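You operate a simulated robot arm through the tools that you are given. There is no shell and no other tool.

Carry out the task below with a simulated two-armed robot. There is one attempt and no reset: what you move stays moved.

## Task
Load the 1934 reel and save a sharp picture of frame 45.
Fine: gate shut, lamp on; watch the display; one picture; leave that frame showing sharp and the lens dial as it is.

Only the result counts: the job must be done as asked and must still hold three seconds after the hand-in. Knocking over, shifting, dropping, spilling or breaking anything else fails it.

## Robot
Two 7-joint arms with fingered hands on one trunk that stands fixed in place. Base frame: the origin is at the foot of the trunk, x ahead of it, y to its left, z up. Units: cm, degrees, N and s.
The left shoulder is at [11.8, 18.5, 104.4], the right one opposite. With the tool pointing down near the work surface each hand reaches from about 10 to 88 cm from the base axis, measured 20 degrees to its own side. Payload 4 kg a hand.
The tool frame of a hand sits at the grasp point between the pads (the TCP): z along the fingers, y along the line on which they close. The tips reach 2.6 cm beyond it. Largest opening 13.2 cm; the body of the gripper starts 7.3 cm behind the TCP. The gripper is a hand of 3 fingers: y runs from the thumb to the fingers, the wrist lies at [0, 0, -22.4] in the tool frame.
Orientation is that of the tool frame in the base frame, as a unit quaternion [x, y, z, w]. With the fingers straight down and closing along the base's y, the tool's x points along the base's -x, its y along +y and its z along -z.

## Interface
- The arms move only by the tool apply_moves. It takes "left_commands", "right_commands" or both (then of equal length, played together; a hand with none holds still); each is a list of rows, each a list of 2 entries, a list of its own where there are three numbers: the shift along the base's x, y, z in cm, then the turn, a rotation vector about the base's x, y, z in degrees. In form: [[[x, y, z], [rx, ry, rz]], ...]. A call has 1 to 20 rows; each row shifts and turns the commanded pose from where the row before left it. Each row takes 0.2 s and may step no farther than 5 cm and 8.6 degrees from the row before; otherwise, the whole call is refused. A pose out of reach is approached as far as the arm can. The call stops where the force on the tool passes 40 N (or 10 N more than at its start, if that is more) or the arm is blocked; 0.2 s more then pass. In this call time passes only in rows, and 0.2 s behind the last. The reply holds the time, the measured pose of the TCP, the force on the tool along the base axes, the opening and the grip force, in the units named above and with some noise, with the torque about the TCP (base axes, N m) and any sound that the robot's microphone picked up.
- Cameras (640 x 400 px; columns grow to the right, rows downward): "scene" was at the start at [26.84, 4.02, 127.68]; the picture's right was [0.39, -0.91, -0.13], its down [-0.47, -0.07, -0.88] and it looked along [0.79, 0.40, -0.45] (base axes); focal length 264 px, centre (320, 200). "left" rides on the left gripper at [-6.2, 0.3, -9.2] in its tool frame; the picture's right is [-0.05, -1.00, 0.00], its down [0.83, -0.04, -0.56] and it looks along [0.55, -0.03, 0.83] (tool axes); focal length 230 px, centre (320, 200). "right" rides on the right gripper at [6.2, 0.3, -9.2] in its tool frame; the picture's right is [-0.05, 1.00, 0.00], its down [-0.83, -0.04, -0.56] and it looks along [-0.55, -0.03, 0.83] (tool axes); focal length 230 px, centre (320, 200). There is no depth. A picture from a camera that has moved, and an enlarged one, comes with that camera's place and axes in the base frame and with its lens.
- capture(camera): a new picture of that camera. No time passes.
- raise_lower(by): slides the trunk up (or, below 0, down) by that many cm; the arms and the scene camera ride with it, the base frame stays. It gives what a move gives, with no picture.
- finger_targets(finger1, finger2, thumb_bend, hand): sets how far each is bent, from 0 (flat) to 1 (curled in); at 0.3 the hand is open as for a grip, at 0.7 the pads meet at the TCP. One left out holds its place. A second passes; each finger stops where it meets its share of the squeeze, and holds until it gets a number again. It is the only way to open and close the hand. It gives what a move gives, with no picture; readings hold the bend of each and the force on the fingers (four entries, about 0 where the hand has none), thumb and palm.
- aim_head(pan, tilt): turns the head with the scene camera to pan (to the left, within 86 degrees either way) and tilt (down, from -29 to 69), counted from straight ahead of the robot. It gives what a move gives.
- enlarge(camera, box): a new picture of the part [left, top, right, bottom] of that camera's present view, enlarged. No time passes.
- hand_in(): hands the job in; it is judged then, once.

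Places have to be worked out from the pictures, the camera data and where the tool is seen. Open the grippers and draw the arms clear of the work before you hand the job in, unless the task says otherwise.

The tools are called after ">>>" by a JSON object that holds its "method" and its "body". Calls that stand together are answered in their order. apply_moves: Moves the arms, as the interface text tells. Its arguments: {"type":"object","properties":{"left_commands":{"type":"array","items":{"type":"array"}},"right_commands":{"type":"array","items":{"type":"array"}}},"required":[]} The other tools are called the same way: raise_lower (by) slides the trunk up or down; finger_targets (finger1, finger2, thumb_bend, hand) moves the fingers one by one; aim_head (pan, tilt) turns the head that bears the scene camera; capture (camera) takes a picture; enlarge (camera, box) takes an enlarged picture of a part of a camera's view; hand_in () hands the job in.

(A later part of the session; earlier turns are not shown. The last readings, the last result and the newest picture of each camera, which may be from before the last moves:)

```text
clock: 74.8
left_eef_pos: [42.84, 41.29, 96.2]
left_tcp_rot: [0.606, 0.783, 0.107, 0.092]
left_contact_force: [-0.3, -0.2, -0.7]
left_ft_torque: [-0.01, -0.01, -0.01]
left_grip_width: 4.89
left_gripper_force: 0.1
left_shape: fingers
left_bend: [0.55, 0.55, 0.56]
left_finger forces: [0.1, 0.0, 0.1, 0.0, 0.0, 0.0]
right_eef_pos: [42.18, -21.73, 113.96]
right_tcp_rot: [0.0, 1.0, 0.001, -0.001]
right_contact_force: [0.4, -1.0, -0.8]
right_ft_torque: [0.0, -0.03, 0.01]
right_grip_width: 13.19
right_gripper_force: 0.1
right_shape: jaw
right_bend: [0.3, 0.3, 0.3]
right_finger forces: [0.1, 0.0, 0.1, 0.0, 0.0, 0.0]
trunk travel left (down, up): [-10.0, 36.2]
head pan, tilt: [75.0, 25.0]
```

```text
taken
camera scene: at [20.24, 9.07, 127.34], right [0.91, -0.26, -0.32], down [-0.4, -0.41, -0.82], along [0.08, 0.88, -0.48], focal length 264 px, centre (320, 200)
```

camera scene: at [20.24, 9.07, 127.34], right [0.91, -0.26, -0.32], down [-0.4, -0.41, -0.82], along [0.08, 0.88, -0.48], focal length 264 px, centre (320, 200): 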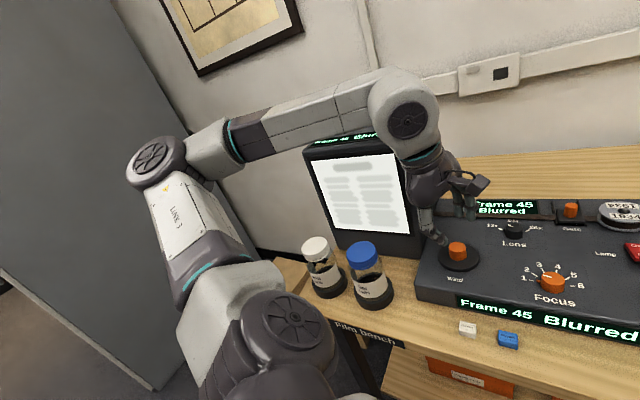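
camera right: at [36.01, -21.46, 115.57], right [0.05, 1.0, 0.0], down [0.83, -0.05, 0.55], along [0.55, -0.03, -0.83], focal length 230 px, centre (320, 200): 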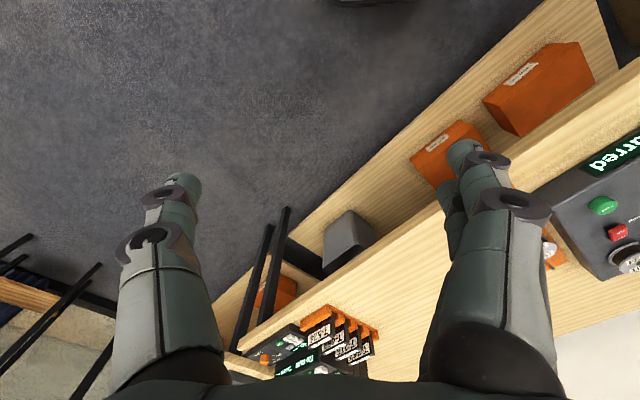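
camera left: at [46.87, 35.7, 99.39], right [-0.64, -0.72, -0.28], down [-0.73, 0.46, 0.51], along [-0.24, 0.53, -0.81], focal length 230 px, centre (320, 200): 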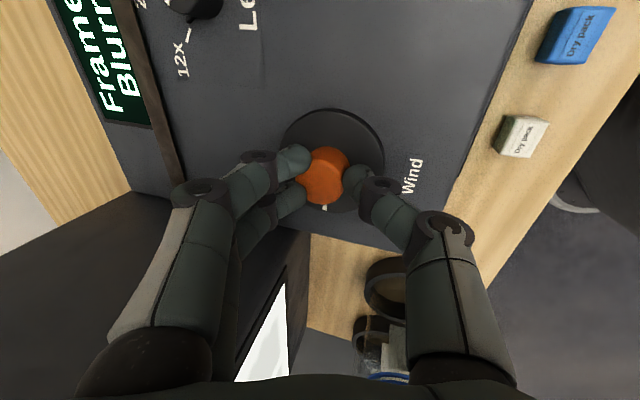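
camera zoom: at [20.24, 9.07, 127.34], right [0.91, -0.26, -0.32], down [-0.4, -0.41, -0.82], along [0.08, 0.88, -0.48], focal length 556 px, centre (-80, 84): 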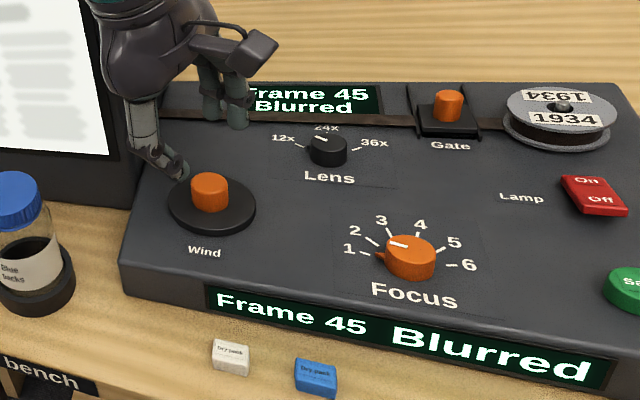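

Frame 45 holds. Now the focus knob at about (51.3, 30): I'll move away from the monitor first, then level the hand and turn it to a yaw with plenty of clockwise range.

>>> {"method": "apply_moves", "body": {"left_commands": [[[1, -3, 1.5], [0, 0, 0]], [[1.5, -3, 1], [0, 0, 0]], [[1.5, -2.5, 0.5], [0, 0, 0]], [[1, -0.5, 0], [-1.65, 7.9, 0]], [[1, -0.5, 0], [-1.65, 7.9, 0]], [[0.17, -0.12, 0], [0, 0, 8]], [[0.17, -0.12, 0], [0, 0, 8]], [[0.17, -0.12, 0], [0, 0, 8]], [[0.17, -0.12, 0], [0, 0, 8]], [[0.17, -0.12, 0], [0, 0, 8]], [[0.17, -0.12, 0], [0, 0, 8]], [[0.17, -0.12, 0], [0, 0, 8]], [[0.17, -0.12, 0], [0, 0, 8]], [[0.17, -0.12, 0], [0, 0, 8]], [[0.17, -0.12, 0], [0, 0, 8]], [[0.17, -0.12, 0], [0, 0, 8]], [[0.17, -0.12, 0], [0, 0, 8]], [[0.17, -0.12, 0], [0, 0, 8]], [[0.17, -0.12, 0], [0, 0, 8]], [[0.17, -0.12, 0], [0, 0, 8]]]}}

>>> {"method": "capture", "body": {"camera": "left"}}

>>> {"method": "capture", "body": {"camera": "scene"}}

```text
clock: 79.0
left_eef_pos: [51.5, 29.76, 99.38]
left_tcp_rot: [-0.38, 0.925, 0.001, 0.0]
left_contact_force: [0.2, -0.2, -0.1]
left_ft_torque: [-0.01, 0.0, -0.01]
left_grip_width: 4.9
left_gripper_force: 0.1
left_shape: fingers
left_bend: [0.55, 0.55, 0.56]
left_finger forces: [0.0, 0.0, 0.1, 0.0, 0.0, 0.1]
right_eef_pos: [42.23, -21.66, 113.88]
right_tcp_rot: [0.0, 1.0, 0.001, -0.002]
right_contact_force: [0.3, 0.0, -0.1]
right_ft_torque: [0.0, 0.0, -0.01]
right_grip_width: 13.19
right_gripper_force: 0.0
right_shape: jaw
right_bend: [0.3, 0.3, 0.3]
right_finger forces: [0.0, 0.1, 0.0, 0.0, 0.0, 0.0]
trunk travel left (down, up): [-10.0, 36.2]
head pan, tilt: [75.0, 25.0]
```

```text
taken
camera left: at [55.63, 34.4, 108.59], right [0.74, -0.67, 0.0], down [-0.56, -0.62, 0.55], along [-0.37, -0.41, -0.83], focal length 230 px, centre (320, 200)
```

left: 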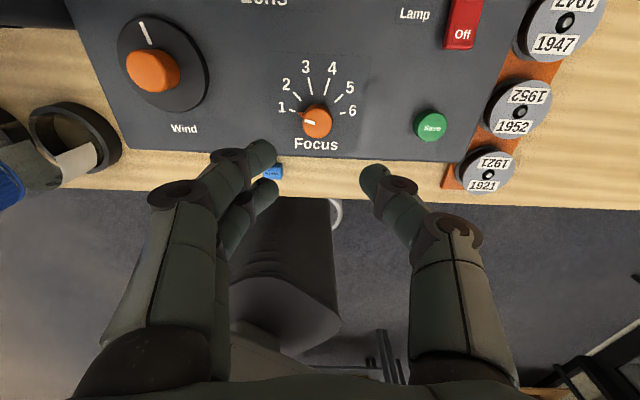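

```text
taken
camera scene: at [20.28, 9.08, 127.33], right [0.91, -0.26, -0.32], down [-0.4, -0.41, -0.82], along [0.08, 0.88, -0.48], focal length 264 px, centre (320, 200)
```

scene: 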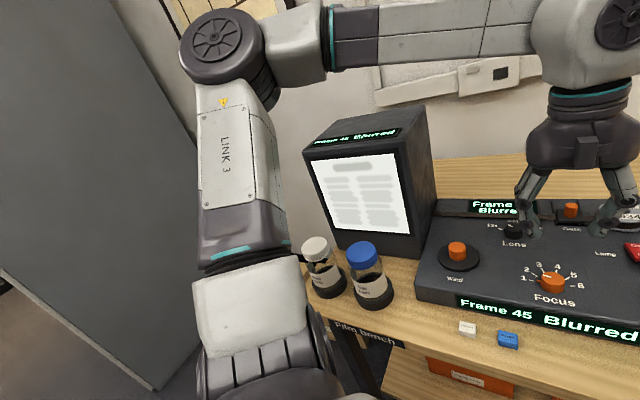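

The focus knob is almost exactly under the hand, with its pointer near 1. I'll enlarge to read its pointer and size.

>>> {"method": "enlarge", "body": {"camera": "left", "box": [250, 50, 390, 160]}}

>>> {"method": "aim_head", "body": {"pan": 55, "tilt": 25}}

>>> {"method": "capture", "body": {"camera": "scene"}}

```text
3.64 times, centred on (320, 105) of left
camera zoom: at [55.63, 34.4, 108.59], right [0.74, -0.67, 0.0], down [-0.56, -0.62, 0.55], along [-0.37, -0.41, -0.83], focal length 837 px, centre (320, 546)
```

zoom: 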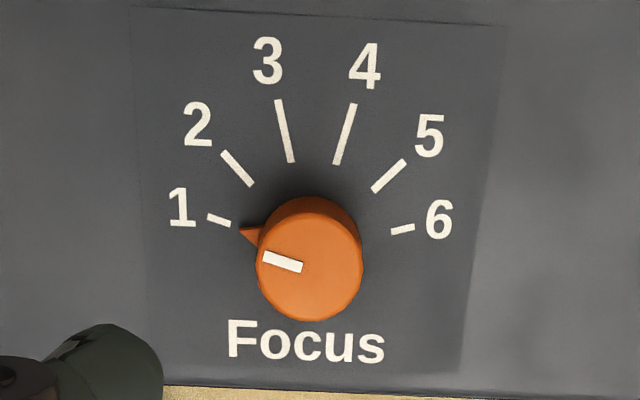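

```text
clock: 79.8
left_eef_pos: [51.58, 29.95, 99.47]
left_tcp_rot: [-0.378, 0.926, 0.001, 0.0]
left_contact_force: [-0.8, -0.4, -0.7]
left_ft_torque: [0.01, 0.03, -0.01]
left_grip_width: 4.9
left_gripper_force: 0.0
left_shape: fingers
left_bend: [0.55, 0.55, 0.56]
left_finger forces: [0.0, 0.0, 0.0, 0.0, 0.0, 0.0]
right_eef_pos: [42.24, -21.6, 113.95]
right_tcp_rot: [0.0, 1.0, 0.002, -0.002]
right_contact_force: [-0.2, -0.3, 0.0]
right_ft_torque: [0.0, 0.0, 0.0]
right_grip_width: 13.2
right_gripper_force: 0.1
right_shape: jaw
right_bend: [0.3, 0.3, 0.3]
right_finger forces: [0.0, 0.0, 0.0, 0.0, 0.1, 0.0]
trunk travel left (down, up): [-10.0, 36.2]
head pan, tilt: [55.0, 25.0]
```

```text
taken
camera scene: at [23.01, 7.74, 126.38], right [0.77, -0.57, -0.27], down [-0.52, -0.35, -0.78], along [0.35, 0.74, -0.57], focal length 264 px, centre (320, 200)
```

scene: 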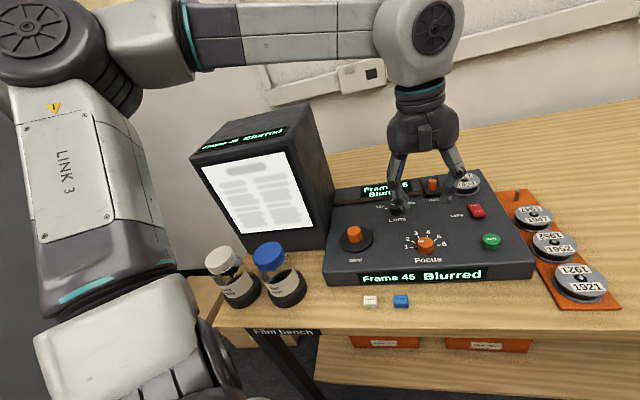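

The pointer is near 1, with about 30° per number and an orange nub on its side. I'll turn the hand so thumb and fingers avoid the nub, centre over (51.45, 30.2), and descend partway.

>>> {"method": "apply_moves", "body": {"left_commands": [[[0, 0.05, 0], [0, 0, -8]], [[0, 0.05, 0], [0, 0, -8]], [[0, 0.05, 0], [0, 0, -8]], [[0, 0.05, 0], [0, 0, -8]], [[0, 0.05, -0.5], [0, 0, -8]], [[0, 0, -1], [0, 0, -8]], [[0, 0, -1], [0, 0, -8]], [[0, 0, -1], [0, 0, -8]], [[0, 0, -1], [0, 0, -8]], [[0, 0, -1], [0, 0, -8]]]}}

>>> {"method": "capture", "body": {"camera": "left"}}

>>> {"method": "enlarge", "body": {"camera": "scene", "box": [320, 160, 540, 300]}}

```text
clock: 82.0
left_eef_pos: [51.45, 30.24, 93.9]
left_tcp_rot: [0.307, 0.952, 0.0, 0.001]
left_contact_force: [0.3, 0.4, 0.8]
left_ft_torque: [-0.01, 0.0, 0.01]
left_grip_width: 4.87
left_gripper_force: 0.0
left_shape: fingers
left_bend: [0.55, 0.55, 0.56]
left_finger forces: [0.0, 0.0, 0.0, 0.1, 0.1, 0.0]
right_eef_pos: [42.09, -21.59, 113.93]
right_tcp_rot: [0.0, 1.0, 0.001, -0.002]
right_contact_force: [-0.9, -1.1, -0.1]
right_ft_torque: [0.01, -0.02, 0.0]
right_grip_width: 13.21
right_gripper_force: 0.0
right_shape: jaw
right_bend: [0.3, 0.3, 0.3]
right_finger forces: [0.0, 0.0, 0.0, 0.0, 0.0, 0.0]
trunk travel left (down, up): [-10.0, 36.2]
head pan, tilt: [55.0, 25.0]
```

```text
taken
camera left: at [56.59, 26.91, 103.1], right [-0.54, -0.84, 0.0], down [-0.7, 0.45, 0.55], along [-0.47, 0.3, -0.83], focal length 230 px, centre (320, 200)
```

left: 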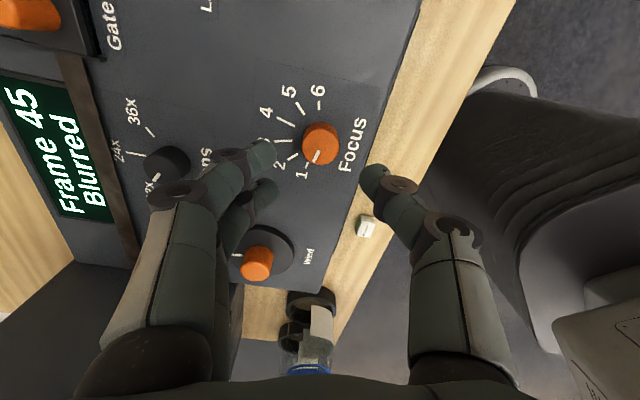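

```text
2.86 times, centred on (430, 230) of scene
camera zoom: at [23.04, 7.76, 126.37], right [0.77, -0.57, -0.27], down [-0.53, -0.35, -0.78], along [0.35, 0.74, -0.57], focal length 755 px, centre (6, 114)
```

zoom: 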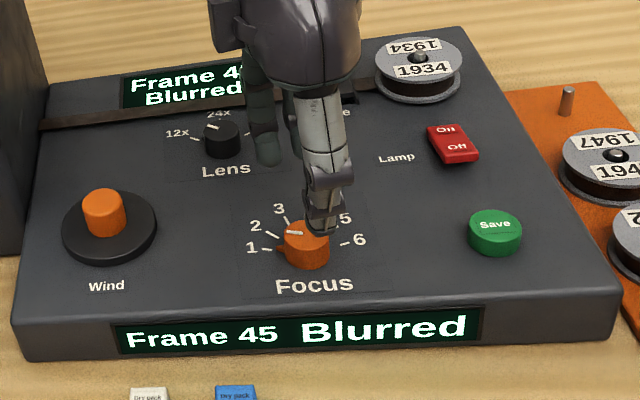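

The knob is centred and the lens dial is well clear. I'll descend around the focus knob.

>>> {"method": "apply_moves", "body": {"left_commands": [[[0, 0, -2], [0, 0, 0]], [[0, 0, -2], [0, 0, 0]], [[0, 0, -1.5], [0, 0, 0]]]}}

>>> {"method": "enlarge", "body": {"camera": "left", "box": [230, 100, 430, 240]}}

>>> {"method": "enlarge", "body": {"camera": "scene", "box": [320, 160, 540, 300]}}

```text
clock: 82.8
left_eef_pos: [51.52, 30.17, 88.34]
left_tcp_rot: [0.304, 0.953, 0.0, 0.0]
left_contact_force: [-0.5, -0.8, 0.0]
left_ft_torque: [0.04, 0.02, 0.0]
left_grip_width: 4.91
left_gripper_force: 0.1
left_shape: fingers
left_bend: [0.55, 0.55, 0.56]
left_finger forces: [0.0, 0.0, 0.0, 0.0, 0.1, 0.1]
right_eef_pos: [42.12, -21.59, 113.88]
right_tcp_rot: [0.001, 1.0, 0.001, -0.002]
right_contact_force: [0.0, -0.1, -1.2]
right_ft_torque: [-0.01, 0.01, -0.02]
right_grip_width: 13.19
right_gripper_force: 0.1
right_shape: jaw
right_bend: [0.3, 0.3, 0.3]
right_finger forces: [0.0, 0.0, 0.0, 0.0, 0.0, 0.0]
trunk travel left (down, up): [-10.0, 36.2]
head pan, tilt: [55.0, 25.0]
```

```text
2.86 times, centred on (330, 170) of left
camera zoom: at [56.63, 26.89, 97.57], right [-0.54, -0.84, 0.0], down [-0.7, 0.45, 0.55], along [-0.47, 0.3, -0.83], focal length 657 px, centre (291, 286)
```

zoom: 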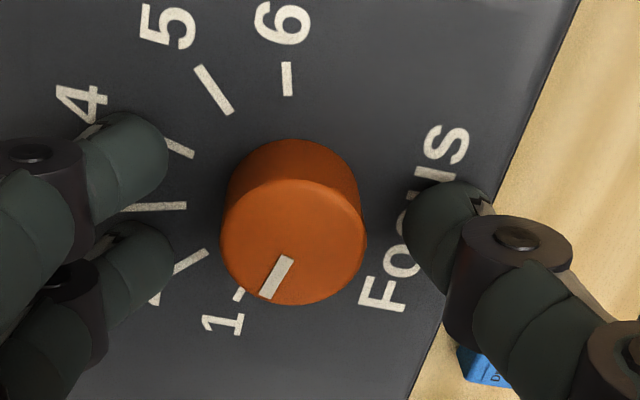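

```text
2.86 times, centred on (430, 230) of scene
camera zoom: at [23.04, 7.75, 126.37], right [0.77, -0.57, -0.27], down [-0.53, -0.35, -0.78], along [0.35, 0.74, -0.57], focal length 755 px, centre (6, 114)
```

zoom: 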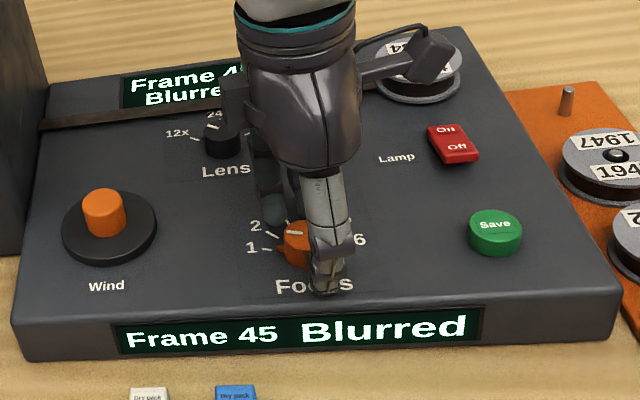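

The knob is centred. I'll lower 0.3 cm more and close on it.

>>> {"method": "apply_moves", "body": {"left_commands": [[[0, 0, -0.3], [0, 0, 0]]]}}

>>> {"method": "finger_targets", "body": {"hand": "left", "finger1": 0.67, "finger2": 0.67, "thumb_bend": 0.67}}

>>> {"method": "enlarge", "body": {"camera": "left", "box": [230, 100, 430, 240]}}

```text
clock: 83.2
left_eef_pos: [51.45, 30.2, 88.22]
left_tcp_rot: [0.305, 0.952, 0.001, 0.002]
left_contact_force: [-0.7, 1.7, 13.0]
left_ft_torque: [-0.02, 0.11, -0.02]
left_grip_width: 4.88
left_gripper_force: 6.6
left_shape: fingers
left_bend: [0.55, 0.55, 0.56]
left_finger forces: [1.5, 3.6, 0.0, 0.0, 7.8, 0.1]
right_eef_pos: [42.11, -21.63, 114.13]
right_tcp_rot: [0.001, 1.0, 0.001, -0.001]
right_contact_force: [0.8, 0.0, -0.1]
right_ft_torque: [0.02, 0.04, 0.0]
right_grip_width: 13.18
right_gripper_force: 0.0
right_shape: jaw
right_bend: [0.3, 0.3, 0.3]
right_finger forces: [0.0, 0.1, 0.0, 0.1, 0.0, 0.0]
trunk travel left (down, up): [-10.0, 36.2]
head pan, tilt: [55.0, 25.0]
```

```text
clock: 84.2
left_eef_pos: [51.5, 30.16, 88.08]
left_tcp_rot: [0.305, 0.952, 0.001, 0.0]
left_contact_force: [-3.7, -0.5, 0.3]
left_ft_torque: [-0.02, 0.06, 0.0]
left_grip_width: 2.37
left_gripper_force: 5.7
left_shape: fingers
left_bend: [0.64, 0.64, 0.65]
left_finger forces: [1.7, 2.2, 0.0, 0.0, 6.6, 0.0]
right_eef_pos: [42.19, -21.58, 113.93]
right_tcp_rot: [0.001, 1.0, 0.002, -0.002]
right_contact_force: [0.0, 0.4, 0.0]
right_ft_torque: [0.0, 0.01, 0.0]
right_grip_width: 13.21
right_gripper_force: 0.0
right_shape: jaw
right_bend: [0.3, 0.3, 0.3]
right_finger forces: [0.0, 0.0, 0.0, 0.1, 0.1, 0.0]
trunk travel left (down, up): [-10.0, 36.2]
head pan, tilt: [55.0, 25.0]
```

```text
2.86 times, centred on (330, 170) of left
camera zoom: at [56.55, 26.84, 97.3], right [-0.54, -0.84, 0.0], down [-0.7, 0.45, 0.55], along [-0.47, 0.3, -0.83], focal length 657 px, centre (291, 286)
```

zoom: 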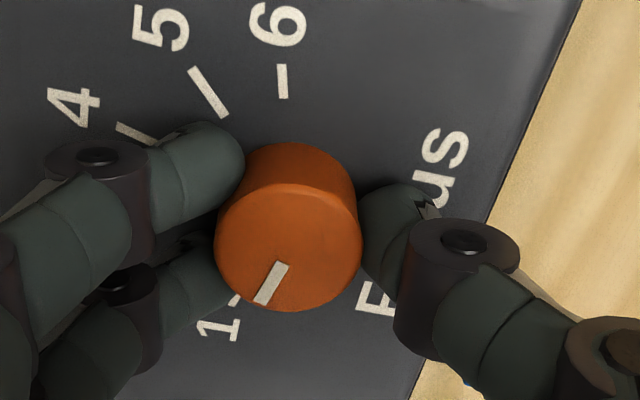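

The knob is gripped. I'll lift a hair to avoid rubbing the panel and turn clockwise 15°, then read the display.

>>> {"method": "apply_moves", "body": {"left_commands": [[[0, 0, 0.15], [0, 0, 0]], [[0, 0, 0], [0, 0, -5]], [[0, 0, 0], [0, 0, -5]], [[0, 0, 0], [0, 0, -5]]]}}

>>> {"method": "capture", "body": {"camera": "scene"}}

>>> {"method": "enlarge", "body": {"camera": "left", "box": [230, 100, 430, 240]}}

```text
clock: 85.2
left_eef_pos: [51.58, 30.16, 88.15]
left_tcp_rot: [0.428, 0.904, 0.001, 0.0]
left_contact_force: [-2.4, 0.6, -4.2]
left_ft_torque: [0.02, 0.04, 0.01]
left_grip_width: 2.38
left_gripper_force: 4.4
left_shape: fingers
left_bend: [0.65, 0.64, 0.65]
left_finger forces: [1.4, 2.3, 0.1, 0.0, 4.9, 0.0]
right_eef_pos: [42.17, -21.64, 113.94]
right_tcp_rot: [0.0, 1.0, 0.0, -0.002]
right_contact_force: [-1.0, 0.0, -0.8]
right_ft_torque: [-0.01, -0.02, -0.04]
right_grip_width: 13.17
right_gripper_force: 0.1
right_shape: jaw
right_bend: [0.3, 0.3, 0.3]
right_finger forces: [0.1, 0.1, 0.0, 0.0, 0.0, 0.0]
trunk travel left (down, up): [-10.0, 36.2]
head pan, tilt: [55.0, 25.0]
```

```text
taken
camera scene: at [23.03, 7.77, 126.37], right [0.77, -0.57, -0.27], down [-0.53, -0.35, -0.78], along [0.35, 0.74, -0.57], focal length 264 px, centre (320, 200)
```

scene: 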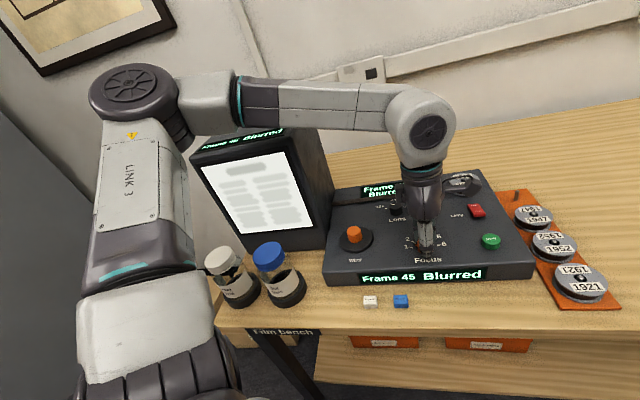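

```text
2.86 times, centred on (330, 170) of left
camera zoom: at [55.55, 25.61, 97.44], right [-0.74, -0.67, 0.0], down [-0.56, 0.61, 0.55], along [-0.37, 0.41, -0.83], focal length 657 px, centre (291, 286)
```

zoom: 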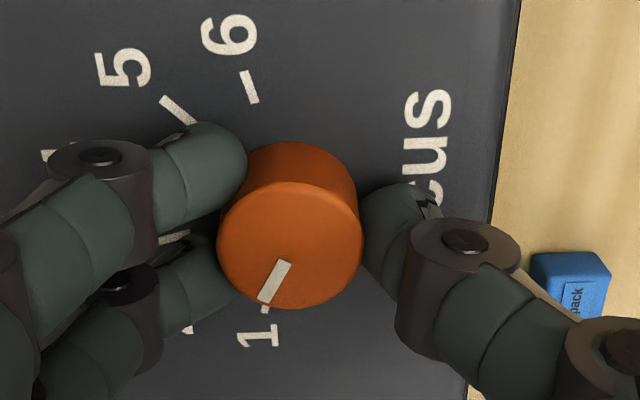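

The knob follows the hand and it still reads Blurred. I'll keep turning clockwise in 10–15° steps.

>>> {"method": "apply_moves", "body": {"left_commands": [[[0, 0, 0], [0, 0, -5]], [[0, 0, 0], [0, 0, -5]], [[0, 0, 0], [0, 0, -5]]]}}

>>> {"method": "enlarge", "body": {"camera": "scene", "box": [190, 110, 510, 300]}}

>>> {"method": "enlarge", "body": {"camera": "left", "box": [230, 100, 430, 240]}}

```text
clock: 86.0
left_eef_pos: [51.53, 30.2, 88.24]
left_tcp_rot: [0.542, 0.84, -0.001, 0.001]
left_contact_force: [-2.6, -0.1, -4.3]
left_ft_torque: [0.01, 0.05, 0.02]
left_grip_width: 2.38
left_gripper_force: 4.4
left_shape: fingers
left_bend: [0.65, 0.64, 0.65]
left_finger forces: [1.4, 1.9, 0.1, 0.0, 5.5, 0.0]
right_eef_pos: [42.18, -21.49, 113.97]
right_tcp_rot: [0.0, 1.0, 0.001, -0.002]
right_contact_force: [-0.9, -0.6, 0.1]
right_ft_torque: [0.01, 0.0, 0.02]
right_grip_width: 13.18
right_gripper_force: 0.0
right_shape: jaw
right_bend: [0.3, 0.3, 0.3]
right_finger forces: [0.1, 0.0, 0.1, 0.1, 0.1, 0.1]
trunk travel left (down, up): [-10.0, 36.2]
head pan, tilt: [55.0, 25.0]
```

```text
2.00 times, centred on (350, 205) of scene
camera zoom: at [23.01, 7.76, 126.37], right [0.77, -0.57, -0.27], down [-0.53, -0.35, -0.78], along [0.35, 0.74, -0.57], focal length 528 px, centre (260, 190)
```

zoom: 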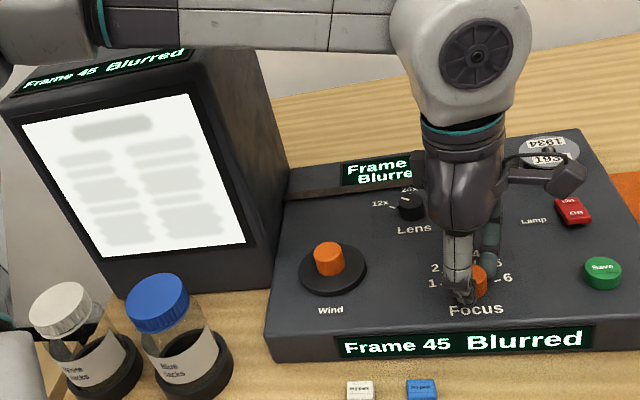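

```text
2.86 times, centred on (330, 170) of left
camera zoom: at [54.26, 24.72, 97.44], right [-0.89, -0.46, 0.0], down [-0.38, 0.74, 0.55], along [-0.25, 0.49, -0.83], focal length 657 px, centre (291, 286)
```

zoom: 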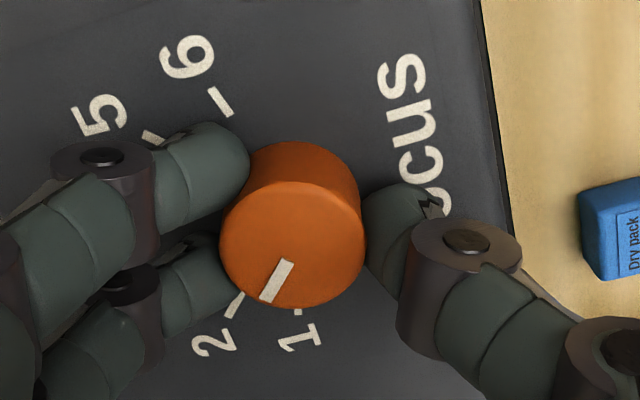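

The pointer is now about 1.7, still Blurred. I'll continue turning clockwise.

>>> {"method": "apply_moves", "body": {"left_commands": [[[0, 0, 0], [0, 0, -5]], [[0, 0, 0], [0, 0, -5]], [[0, 0, 0], [0, 0, -5]]]}}

>>> {"method": "enlarge", "body": {"camera": "scene", "box": [190, 110, 510, 300]}}

>>> {"method": "enlarge", "body": {"camera": "left", "box": [230, 100, 430, 240]}}

```text
clock: 86.8
left_eef_pos: [51.65, 30.2, 88.24]
left_tcp_rot: [0.646, 0.763, 0.0, 0.001]
left_contact_force: [-3.8, -0.3, -5.3]
left_ft_torque: [0.03, 0.05, 0.0]
left_grip_width: 2.37
left_gripper_force: 4.6
left_shape: fingers
left_bend: [0.65, 0.65, 0.64]
left_finger forces: [1.3, 2.0, 0.1, 0.0, 5.6, 0.0]
right_eef_pos: [42.15, -21.65, 113.92]
right_tcp_rot: [-0.001, 1.0, 0.001, -0.002]
right_contact_force: [-0.4, 0.3, -0.5]
right_ft_torque: [0.03, -0.01, 0.01]
right_grip_width: 13.2
right_gripper_force: 0.1
right_shape: jaw
right_bend: [0.3, 0.3, 0.3]
right_finger forces: [0.0, 0.0, 0.0, 0.1, 0.1, 0.1]
trunk travel left (down, up): [-10.0, 36.2]
head pan, tilt: [55.0, 25.0]
```

```text
2.00 times, centred on (350, 205) of scene
camera zoom: at [23.02, 7.77, 126.37], right [0.77, -0.57, -0.27], down [-0.53, -0.35, -0.78], along [0.35, 0.74, -0.57], focal length 528 px, centre (260, 190)
```

zoom: 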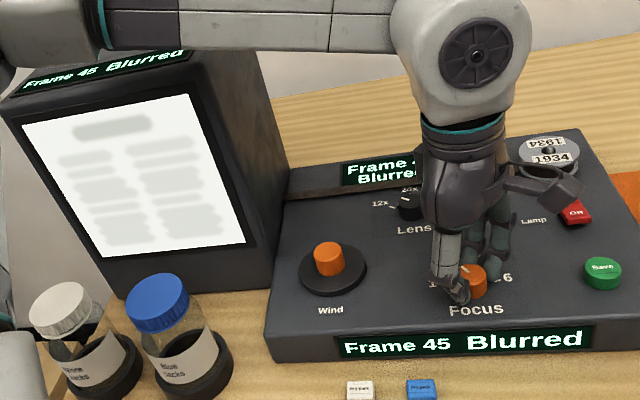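

```text
2.86 times, centred on (330, 170) of left
camera zoom: at [52.76, 24.17, 97.47], right [-0.98, -0.21, 0.0], down [-0.18, 0.81, 0.55], along [-0.12, 0.54, -0.83], focal length 657 px, centre (291, 286)
```

zoom: 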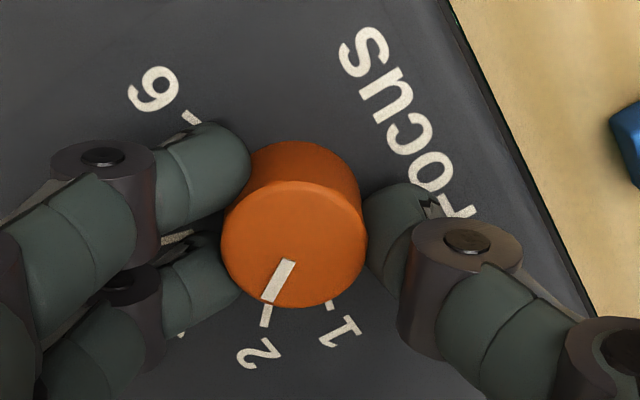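

The pointer is about 2.1, still Blurred. Continuing.

>>> {"method": "apply_moves", "body": {"left_commands": [[[0, 0, 0], [0, 0, -5]], [[0, 0, 0], [0, 0, -5]], [[0, 0, 0], [0, 0, -5]]]}}

>>> {"method": "enlarge", "body": {"camera": "scene", "box": [190, 110, 510, 300]}}

>>> {"method": "enlarge", "body": {"camera": "left", "box": [230, 100, 430, 240]}}

```text
clock: 87.6
left_eef_pos: [51.58, 30.21, 88.23]
left_tcp_rot: [0.74, 0.672, 0.0, 0.002]
left_contact_force: [-3.2, -0.1, -3.2]
left_ft_torque: [-0.03, 0.09, -0.01]
left_grip_width: 2.37
left_gripper_force: 4.4
left_shape: fingers
left_bend: [0.65, 0.65, 0.64]
left_finger forces: [1.7, 1.6, 0.0, 0.0, 5.5, 0.1]
right_eef_pos: [42.3, -21.63, 113.99]
right_tcp_rot: [0.0, 1.0, 0.002, -0.002]
right_contact_force: [0.1, -0.1, 0.2]
right_ft_torque: [0.0, 0.0, -0.03]
right_grip_width: 13.22
right_gripper_force: 0.1
right_shape: jaw
right_bend: [0.3, 0.3, 0.3]
right_finger forces: [0.0, 0.0, 0.1, 0.0, 0.1, 0.0]
trunk travel left (down, up): [-10.0, 36.2]
head pan, tilt: [55.0, 25.0]
```

```text
2.00 times, centred on (350, 205) of scene
camera zoom: at [23.02, 7.76, 126.38], right [0.77, -0.57, -0.27], down [-0.53, -0.35, -0.78], along [0.35, 0.74, -0.57], focal length 528 px, centre (260, 190)
```

zoom: 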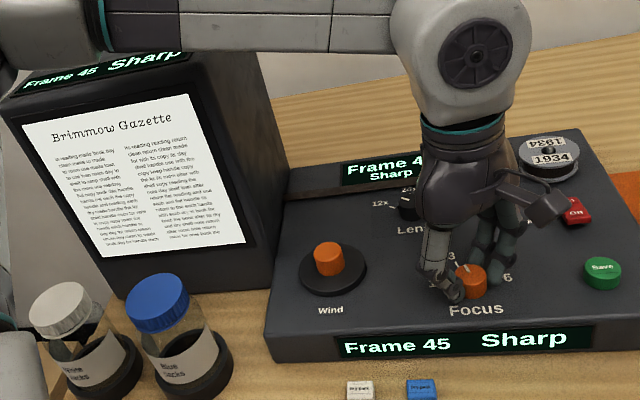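

```text
2.86 times, centred on (330, 170) of left
camera zoom: at [51.15, 24.04, 97.47], right [-1.0, 0.05, 0.0], down [0.04, 0.83, 0.55], along [0.03, 0.55, -0.83], focal length 657 px, centre (291, 286)
```

zoom: 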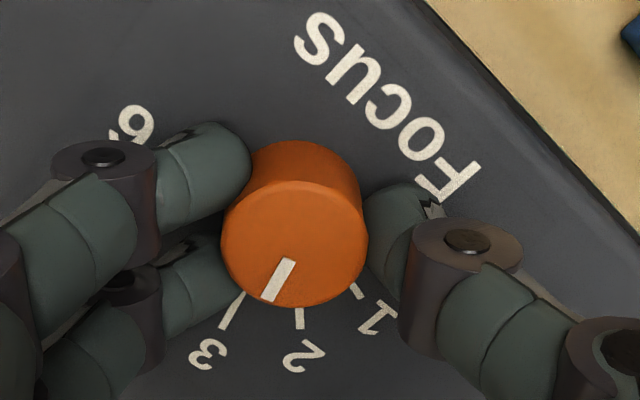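

The display reads "Frame 45 Sharp", and the page "Brimmow Gazette" is readable. I'll nudge a few degrees further to check the sharp band has margin on both sides.

>>> {"method": "apply_moves", "body": {"left_commands": [[[0, 0, 0], [0, 0, -3]]]}}

>>> {"method": "enlarge", "body": {"camera": "scene", "box": [190, 110, 510, 300]}}

```text
clock: 88.0
left_eef_pos: [51.52, 30.29, 88.32]
left_tcp_rot: [0.757, 0.653, 0.0, 0.0]
left_contact_force: [-2.4, -0.1, -4.2]
left_ft_torque: [0.03, 0.04, 0.05]
left_grip_width: 2.34
left_gripper_force: 3.6
left_shape: fingers
left_bend: [0.65, 0.65, 0.64]
left_finger forces: [1.6, 1.9, 0.0, 0.1, 5.2, 0.1]
right_eef_pos: [41.99, -21.59, 113.94]
right_tcp_rot: [0.0, 1.0, 0.002, -0.002]
right_contact_force: [-0.7, 0.5, 0.7]
right_ft_torque: [0.01, 0.01, 0.02]
right_grip_width: 13.18
right_gripper_force: 0.2
right_shape: jaw
right_bend: [0.3, 0.3, 0.3]
right_finger forces: [0.0, 0.1, 0.0, 0.1, 0.0, 0.1]
trunk travel left (down, up): [-10.0, 36.2]
head pan, tilt: [55.0, 25.0]
```

```text
2.00 times, centred on (350, 205) of scene
camera zoom: at [23.03, 7.76, 126.37], right [0.77, -0.57, -0.27], down [-0.53, -0.35, -0.78], along [0.35, 0.74, -0.57], focal length 528 px, centre (260, 190)
```

zoom: 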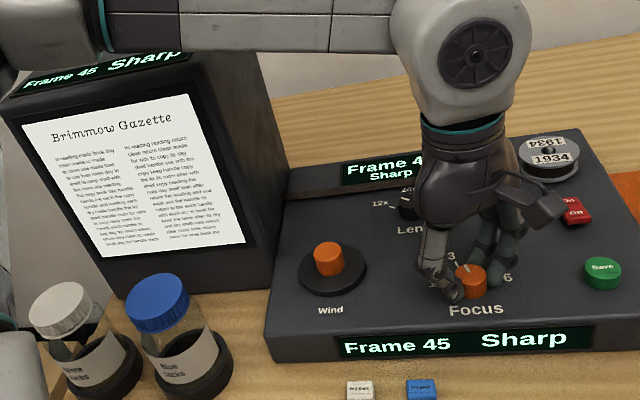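

Still sharp. I'll release the focus knob and check that it stays sharp.

>>> {"method": "finger_targets", "body": {"hand": "left", "finger1": 0.55, "finger2": 0.55, "thumb_bend": 0.55}}

>>> {"method": "apply_moves", "body": {"left_commands": [[[0, 0, 1.5], [0, 0, 0]], [[0, 0, 2.5], [0, 0, 0]], [[0, 0, 4], [0, 0, 0]]]}}

>>> {"method": "enlarge", "body": {"camera": "scene", "box": [190, 110, 510, 300]}}

>>> {"method": "capture", "body": {"camera": "left"}}

```text
clock: 89.0
left_eef_pos: [51.5, 30.13, 88.38]
left_tcp_rot: [0.757, 0.653, -0.001, 0.002]
left_contact_force: [0.0, 1.2, 4.4]
left_ft_torque: [0.05, 0.12, -0.05]
left_grip_width: 4.99
left_gripper_force: 1.7
left_shape: fingers
left_bend: [0.55, 0.55, 0.55]
left_finger forces: [0.0, 0.0, 0.1, 0.0, 3.7, 0.0]
right_eef_pos: [42.22, -21.6, 113.9]
right_tcp_rot: [0.0, 1.0, 0.002, -0.002]
right_contact_force: [-0.3, 0.4, -0.1]
right_ft_torque: [0.02, 0.03, 0.0]
right_grip_width: 13.17
right_gripper_force: 0.1
right_shape: jaw
right_bend: [0.3, 0.3, 0.3]
right_finger forces: [0.0, 0.0, 0.0, 0.0, 0.1, 0.1]
trunk travel left (down, up): [-10.0, 36.2]
head pan, tilt: [55.0, 25.0]
```

```text
clock: 89.8
left_eef_pos: [51.37, 30.31, 96.62]
left_tcp_rot: [0.758, 0.652, 0.001, 0.001]
left_contact_force: [-0.6, -0.6, -0.1]
left_ft_torque: [0.04, -0.01, 0.0]
left_grip_width: 5.06
left_gripper_force: 0.1
left_shape: fingers
left_bend: [0.55, 0.55, 0.55]
left_finger forces: [0.1, 0.1, 0.1, 0.1, 0.0, 0.0]
right_eef_pos: [42.03, -21.64, 113.98]
right_tcp_rot: [0.0, 1.0, 0.002, -0.001]
right_contact_force: [0.4, -0.5, 1.3]
right_ft_torque: [0.01, -0.03, -0.01]
right_grip_width: 13.2
right_gripper_force: 0.1
right_shape: jaw
right_bend: [0.3, 0.3, 0.3]
right_finger forces: [0.1, 0.0, 0.0, 0.0, 0.1, 0.1]
trunk travel left (down, up): [-10.0, 36.2]
head pan, tilt: [55.0, 25.0]
```

```text
2.00 times, centred on (350, 205) of scene
camera zoom: at [22.93, 7.69, 126.41], right [0.77, -0.57, -0.27], down [-0.52, -0.35, -0.78], along [0.35, 0.74, -0.57], focal length 528 px, centre (260, 190)
```

zoom: 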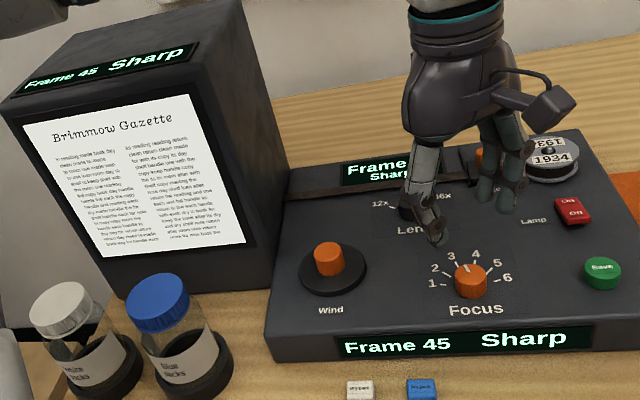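

```text
taken
camera left: at [50.75, 24.06, 105.77], right [-1.0, 0.1, 0.0], down [0.08, 0.83, 0.56], along [0.06, 0.55, -0.83], focal length 230 px, centre (320, 200)
```

left: 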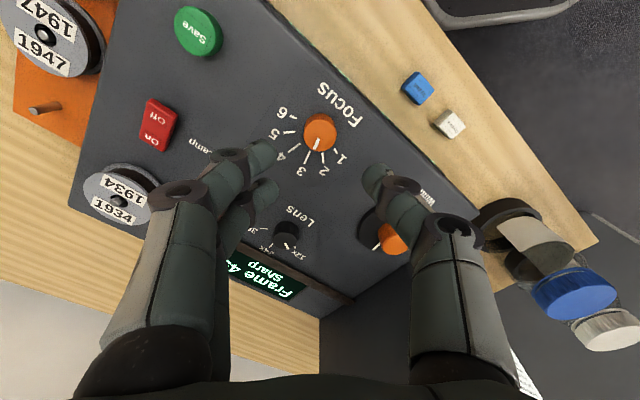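

Everything reads "Frame 45 Sharp" with the lens dial untouched. Now Save: the button is at about (59.1, 22.5, 86.6). I'll curl the fingers, point the thumb down, and move the hand so the thumb is above it with the rest over free space.

>>> {"method": "finger_targets", "body": {"hand": "left", "finger1": 1.0, "finger2": 1.0, "thumb_bend": 0.45}}

>>> {"method": "apply_moves", "body": {"left_commands": [[[2.5, -1.7, 0.5], [0, 0, 0]], [[2.5, -1.7, 0.3], [0, 0, 0]], [[2.5, -1.7, 0], [0, 0, 0]], [[2.5, -1.7, 0], [0, 0, 0]], [[2.4, -1.7, 0], [0, 0, 0]], [[0, 0, 0], [0, 0, 0]]]}}

>>> {"method": "capture", "body": {"camera": "left"}}

>>> {"method": "capture", "body": {"camera": "scene"}}

```text
clock: 90.8
left_eef_pos: [51.36, 30.2, 96.38]
left_tcp_rot: [0.757, 0.653, 0.0, 0.001]
left_contact_force: [0.2, 0.0, -0.8]
left_ft_torque: [0.02, -0.01, 0.01]
left_grip_width: 4.74
left_gripper_force: 0.0
left_shape: fingers
left_bend: [1.0, 1.0, 0.45]
left_finger forces: [0.1, 0.0, 0.0, 0.0, 0.0, 0.0]
right_eef_pos: [42.17, -21.67, 113.99]
right_tcp_rot: [0.001, 1.0, 0.001, -0.003]
right_contact_force: [0.4, 0.3, -0.1]
right_ft_torque: [0.02, 0.0, -0.03]
right_grip_width: 13.18
right_gripper_force: 0.1
right_shape: jaw
right_bend: [0.3, 0.3, 0.3]
right_finger forces: [0.1, 0.0, 0.1, 0.0, 0.1, 0.0]
trunk travel left (down, up): [-10.0, 36.2]
head pan, tilt: [55.0, 25.0]
```

```text
clock: 92.2
left_eef_pos: [64.24, 21.86, 97.17]
left_tcp_rot: [0.758, 0.652, 0.0, 0.001]
left_contact_force: [0.1, -0.3, 0.1]
left_ft_torque: [0.01, -0.05, -0.04]
left_grip_width: 4.74
left_gripper_force: 0.0
left_shape: fingers
left_bend: [1.0, 1.0, 0.45]
left_finger forces: [0.0, 0.0, 0.0, 0.1, 0.0, 0.0]
right_eef_pos: [42.14, -21.59, 114.07]
right_tcp_rot: [0.0, 1.0, 0.0, -0.001]
right_contact_force: [0.0, 0.8, 0.2]
right_ft_torque: [0.02, -0.01, -0.01]
right_grip_width: 13.2
right_gripper_force: 0.1
right_shape: jaw
right_bend: [0.3, 0.3, 0.3]
right_finger forces: [0.1, 0.0, 0.1, 0.0, 0.0, 0.1]
trunk travel left (down, up): [-10.0, 36.2]
head pan, tilt: [55.0, 25.0]
```

```text
taken
camera left: at [63.53, 15.7, 106.45], right [-1.0, 0.1, 0.0], down [0.08, 0.83, 0.55], along [0.06, 0.55, -0.83], focal length 230 px, centre (320, 200)
```

left: 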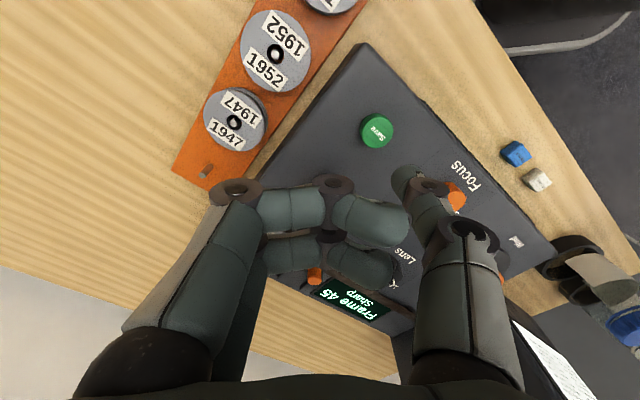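

```text
taken
camera scene: at [22.96, 7.78, 126.4], right [0.77, -0.57, -0.27], down [-0.52, -0.35, -0.78], along [0.35, 0.74, -0.57], focal length 264 px, centre (320, 200)
```

scene: 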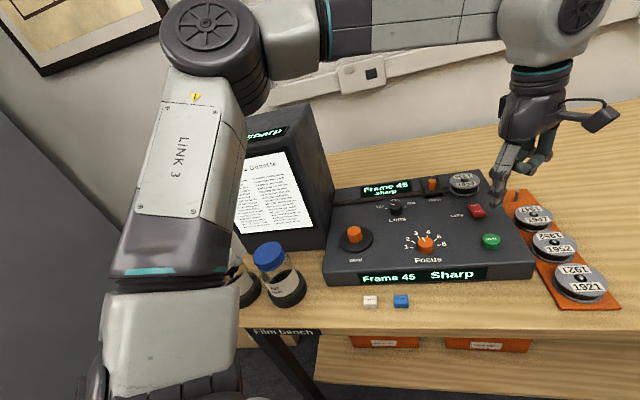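

The thumb tip projects within 4 mm of the Save button centre. I'll correct and descend to just above the button.

>>> {"method": "apply_moves", "body": {"left_commands": [[[-0.3, -0.33, -2], [0, 0, 0]], [[0, 0, -2.5], [0, 0, 0]], [[0, 0, -1.8], [0, 0, 0]]]}}

>>> {"method": "enlarge", "body": {"camera": "scene", "box": [400, 150, 580, 290]}}

>>> {"method": "capture", "body": {"camera": "left"}}

```text
clock: 93.0
left_eef_pos: [63.78, 21.42, 90.74]
left_tcp_rot: [0.758, 0.653, -0.001, 0.0]
left_contact_force: [-0.9, -0.3, 1.0]
left_ft_torque: [-0.02, 0.01, 0.02]
left_grip_width: 4.76
left_gripper_force: 0.1
left_shape: fingers
left_bend: [1.0, 1.0, 0.45]
left_finger forces: [0.0, 0.0, 0.1, 0.0, 0.0, 0.1]
right_eef_pos: [42.23, -21.64, 113.91]
right_tcp_rot: [-0.001, 1.0, 0.001, -0.002]
right_contact_force: [-0.5, 0.2, -0.4]
right_ft_torque: [-0.02, 0.01, -0.02]
right_grip_width: 13.18
right_gripper_force: 0.0
right_shape: jaw
right_bend: [0.3, 0.3, 0.3]
right_finger forces: [0.1, 0.0, 0.0, 0.0, 0.0, 0.0]
trunk travel left (down, up): [-10.0, 36.2]
head pan, tilt: [55.0, 25.0]
```

```text
2.86 times, centred on (490, 220) of scene
camera zoom: at [23.07, 7.74, 126.36], right [0.77, -0.57, -0.27], down [-0.53, -0.35, -0.78], along [0.35, 0.74, -0.57], focal length 755 px, centre (-166, 143)
```

zoom: 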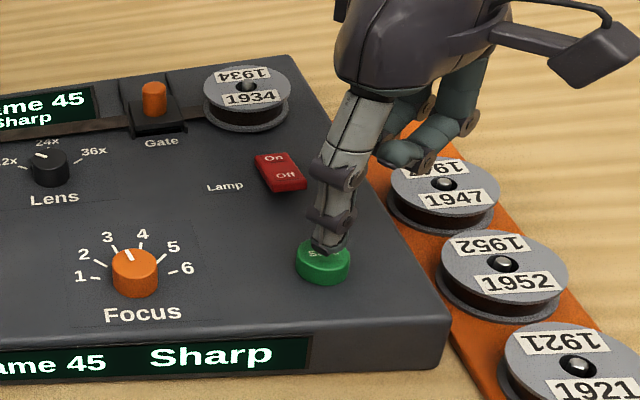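

```text
taken
camera left: at [63.16, 15.23, 99.98], right [-1.0, 0.1, 0.0], down [0.08, 0.83, 0.55], along [0.05, 0.55, -0.83], focal length 230 px, centre (320, 200)
```

left: 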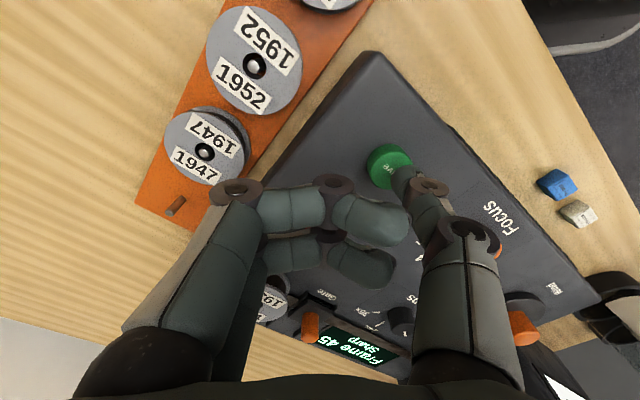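

The thumb is directly above the Save button. I'll press down slowly, once.

>>> {"method": "apply_moves", "body": {"left_commands": [[[0, 0, -0.4], [0, 0, 0]], [[0, 0, -0.4], [0, 0, 0]], [[0, 0, -0.3], [0, 0, 0]], [[0, 0, -0.3], [0, 0, 0]]]}}

>>> {"method": "capture", "body": {"camera": "scene"}}

>>> {"method": "enlarge", "body": {"camera": "scene", "box": [400, 150, 580, 290]}}

```text
clock: 94.0
left_eef_pos: [63.77, 21.38, 89.32]
left_tcp_rot: [0.758, 0.652, 0.0, 0.002]
left_contact_force: [-0.6, 0.4, 1.8]
left_ft_torque: [0.05, 0.09, -0.01]
left_grip_width: 4.75
left_gripper_force: 0.7
left_shape: fingers
left_bend: [1.0, 1.0, 0.45]
left_finger forces: [0.1, 0.0, 0.0, 0.0, 1.8, 0.1]
right_eef_pos: [42.2, -21.61, 113.96]
right_tcp_rot: [0.0, 1.0, 0.002, -0.002]
right_contact_force: [-0.3, 0.4, -0.6]
right_ft_torque: [-0.03, -0.03, -0.01]
right_grip_width: 13.17
right_gripper_force: 0.0
right_shape: jaw
right_bend: [0.3, 0.3, 0.3]
right_finger forces: [0.0, 0.1, 0.0, 0.0, 0.1, 0.0]
trunk travel left (down, up): [-10.0, 36.2]
head pan, tilt: [55.0, 25.0]
heard: click
```

```text
taken
camera scene: at [23.01, 7.73, 126.38], right [0.77, -0.57, -0.27], down [-0.53, -0.35, -0.78], along [0.35, 0.74, -0.57], focal length 264 px, centre (320, 200)
```

scene: 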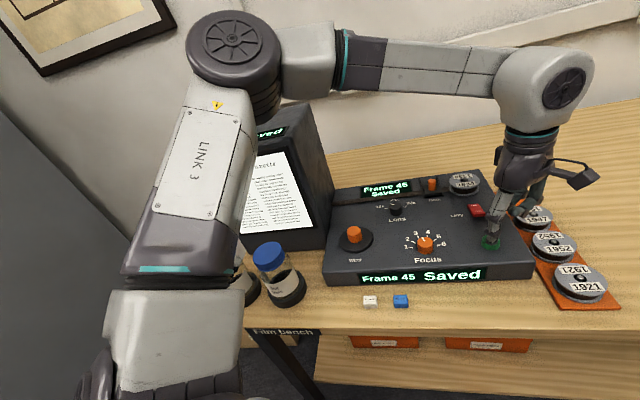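

```text
2.86 times, centred on (490, 220) of scene
camera zoom: at [23.01, 7.73, 126.38], right [0.77, -0.57, -0.27], down [-0.53, -0.35, -0.78], along [0.35, 0.74, -0.57], focal length 755 px, centre (-166, 143)
```

zoom: 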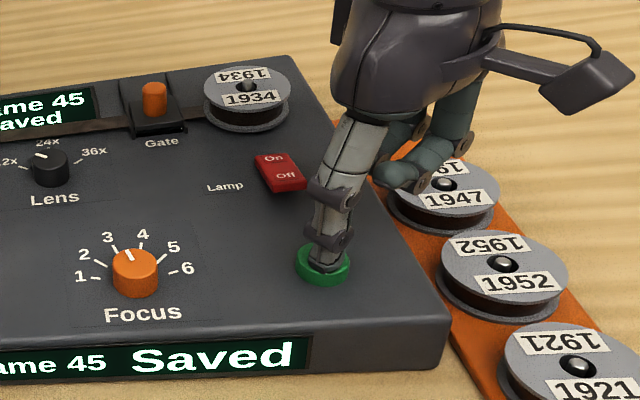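

A click was heard and the display reads "Frame 45 Saved". I'll lift straight off the button.

>>> {"method": "apply_moves", "body": {"left_commands": [[[0, 0, 1.5], [0, 0, 0]], [[0, 0, 3], [0, 0, 0]], [[0, 0, 3], [0, 0, 0]], [[-1, -1, 3], [0, 0, 0]]]}}

>>> {"method": "capture", "body": {"camera": "scene"}}

>>> {"method": "enlarge", "body": {"camera": "scene", "box": [320, 150, 540, 300]}}

```text
clock: 95.0
left_eef_pos: [62.56, 20.56, 99.78]
left_tcp_rot: [0.757, 0.653, 0.001, 0.001]
left_contact_force: [-0.3, 0.2, 0.4]
left_ft_torque: [0.01, 0.0, -0.01]
left_grip_width: 4.73
left_gripper_force: 0.1
left_shape: fingers
left_bend: [1.0, 1.0, 0.45]
left_finger forces: [0.0, 0.0, 0.0, 0.0, 0.0, 0.0]
right_eef_pos: [42.1, -21.69, 113.94]
right_tcp_rot: [0.0, 1.0, 0.002, -0.001]
right_contact_force: [-0.4, -0.1, 0.0]
right_ft_torque: [0.0, -0.01, 0.01]
right_grip_width: 13.2
right_gripper_force: 0.0
right_shape: jaw
right_bend: [0.3, 0.3, 0.3]
right_finger forces: [0.0, 0.0, 0.0, 0.0, 0.1, 0.1]
trunk travel left (down, up): [-10.0, 36.2]
head pan, tilt: [55.0, 25.0]
```

```text
taken
camera scene: at [22.92, 7.68, 126.41], right [0.77, -0.57, -0.27], down [-0.52, -0.35, -0.78], along [0.35, 0.74, -0.57], focal length 264 px, centre (320, 200)
```

scene: 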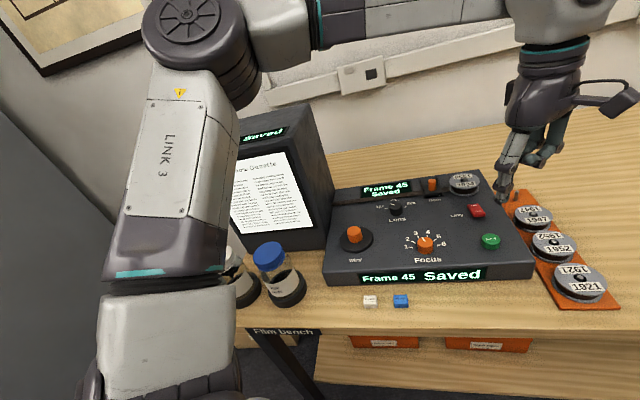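

```text
2.67 times, centred on (430, 225) of scene
camera zoom: at [22.92, 7.68, 126.41], right [0.77, -0.57, -0.27], down [-0.52, -0.35, -0.78], along [0.35, 0.74, -0.57], focal length 704 px, centre (27, 133)
```

zoom: 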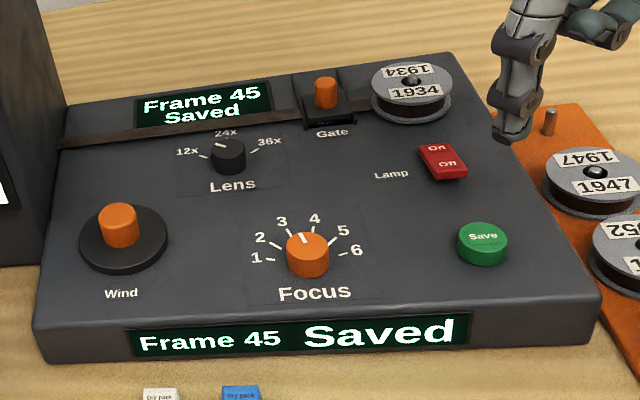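

The picture is saved and nothing else moved. I'll withdraw the left arm up and back, away from the console, and open the hand.

>>> {"method": "apply_moves", "body": {"left_commands": [[[-1.5, -0.3, 3], [0, 0, 0]], [[-2, -0.3, 3], [0, 0, 0]], [[-2, -0.3, 2], [0, 0, 0]], [[-2, -0.3, 2], [0, 0, 0]], [[-2.5, -0.3, 1], [0, 0, 0]]]}}

>>> {"method": "finger_targets", "body": {"hand": "left", "finger1": 0.3, "finger2": 0.3, "thumb_bend": 0.3}}

>>> {"method": "capture", "body": {"camera": "scene"}}

>>> {"method": "enlarge", "body": {"camera": "scene", "box": [320, 150, 640, 320]}}

```text
clock: 96.2
left_eef_pos: [52.45, 18.99, 110.73]
left_tcp_rot: [0.757, 0.653, 0.0, 0.001]
left_contact_force: [0.2, 0.5, -0.9]
left_ft_torque: [-0.03, -0.01, 0.02]
left_grip_width: 4.73
left_gripper_force: 0.0
left_shape: fingers
left_bend: [1.0, 1.0, 0.45]
left_finger forces: [0.0, 0.1, 0.1, 0.1, 0.0, 0.0]
right_eef_pos: [42.22, -21.51, 113.94]
right_tcp_rot: [-0.001, 1.0, 0.003, -0.001]
right_contact_force: [0.2, -0.3, -0.4]
right_ft_torque: [-0.01, 0.01, 0.0]
right_grip_width: 13.18
right_gripper_force: 0.0
right_shape: jaw
right_bend: [0.3, 0.3, 0.3]
right_finger forces: [0.1, 0.0, 0.1, 0.0, 0.1, 0.0]
trunk travel left (down, up): [-10.0, 36.2]
head pan, tilt: [55.0, 25.0]
```

```text
clock: 97.2
left_eef_pos: [52.58, 18.98, 110.62]
left_tcp_rot: [0.758, 0.653, 0.0, 0.001]
left_contact_force: [0.5, 0.6, 0.0]
left_ft_torque: [0.02, 0.01, 0.01]
left_grip_width: 13.4
left_gripper_force: 0.0
left_shape: fingers
left_bend: [0.3, 0.3, 0.3]
left_finger forces: [0.1, 0.0, 0.0, 0.0, 0.0, 0.0]
right_eef_pos: [42.15, -21.69, 114.02]
right_tcp_rot: [-0.001, 1.0, 0.002, -0.003]
right_contact_force: [0.6, 0.2, -0.2]
right_ft_torque: [-0.01, 0.03, 0.03]
right_grip_width: 13.16
right_gripper_force: 0.0
right_shape: jaw
right_bend: [0.3, 0.3, 0.3]
right_finger forces: [0.1, 0.0, 0.0, 0.0, 0.0, 0.0]
trunk travel left (down, up): [-10.0, 36.2]
head pan, tilt: [55.0, 25.0]
```

```text
taken
camera scene: at [23.01, 7.74, 126.38], right [0.77, -0.57, -0.27], down [-0.53, -0.35, -0.78], along [0.35, 0.74, -0.57], focal length 264 px, centre (320, 200)
```

scene: 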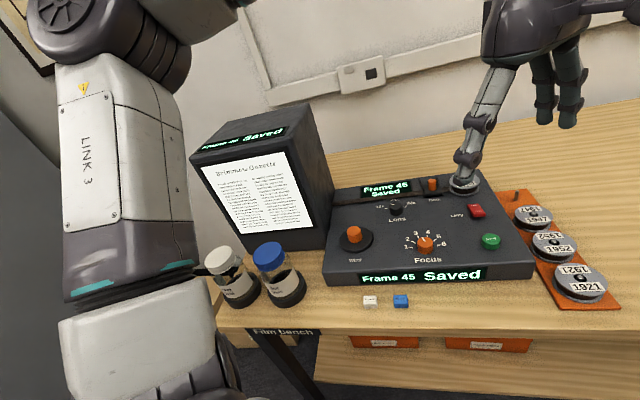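

```text
2.00 times, centred on (480, 235) of scene
camera zoom: at [23.01, 7.74, 126.38], right [0.77, -0.57, -0.27], down [-0.53, -0.35, -0.78], along [0.35, 0.74, -0.57], focal length 528 px, centre (0, 130)
```

zoom: 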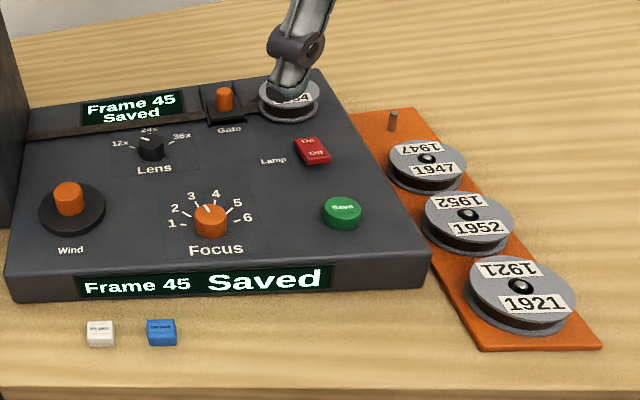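

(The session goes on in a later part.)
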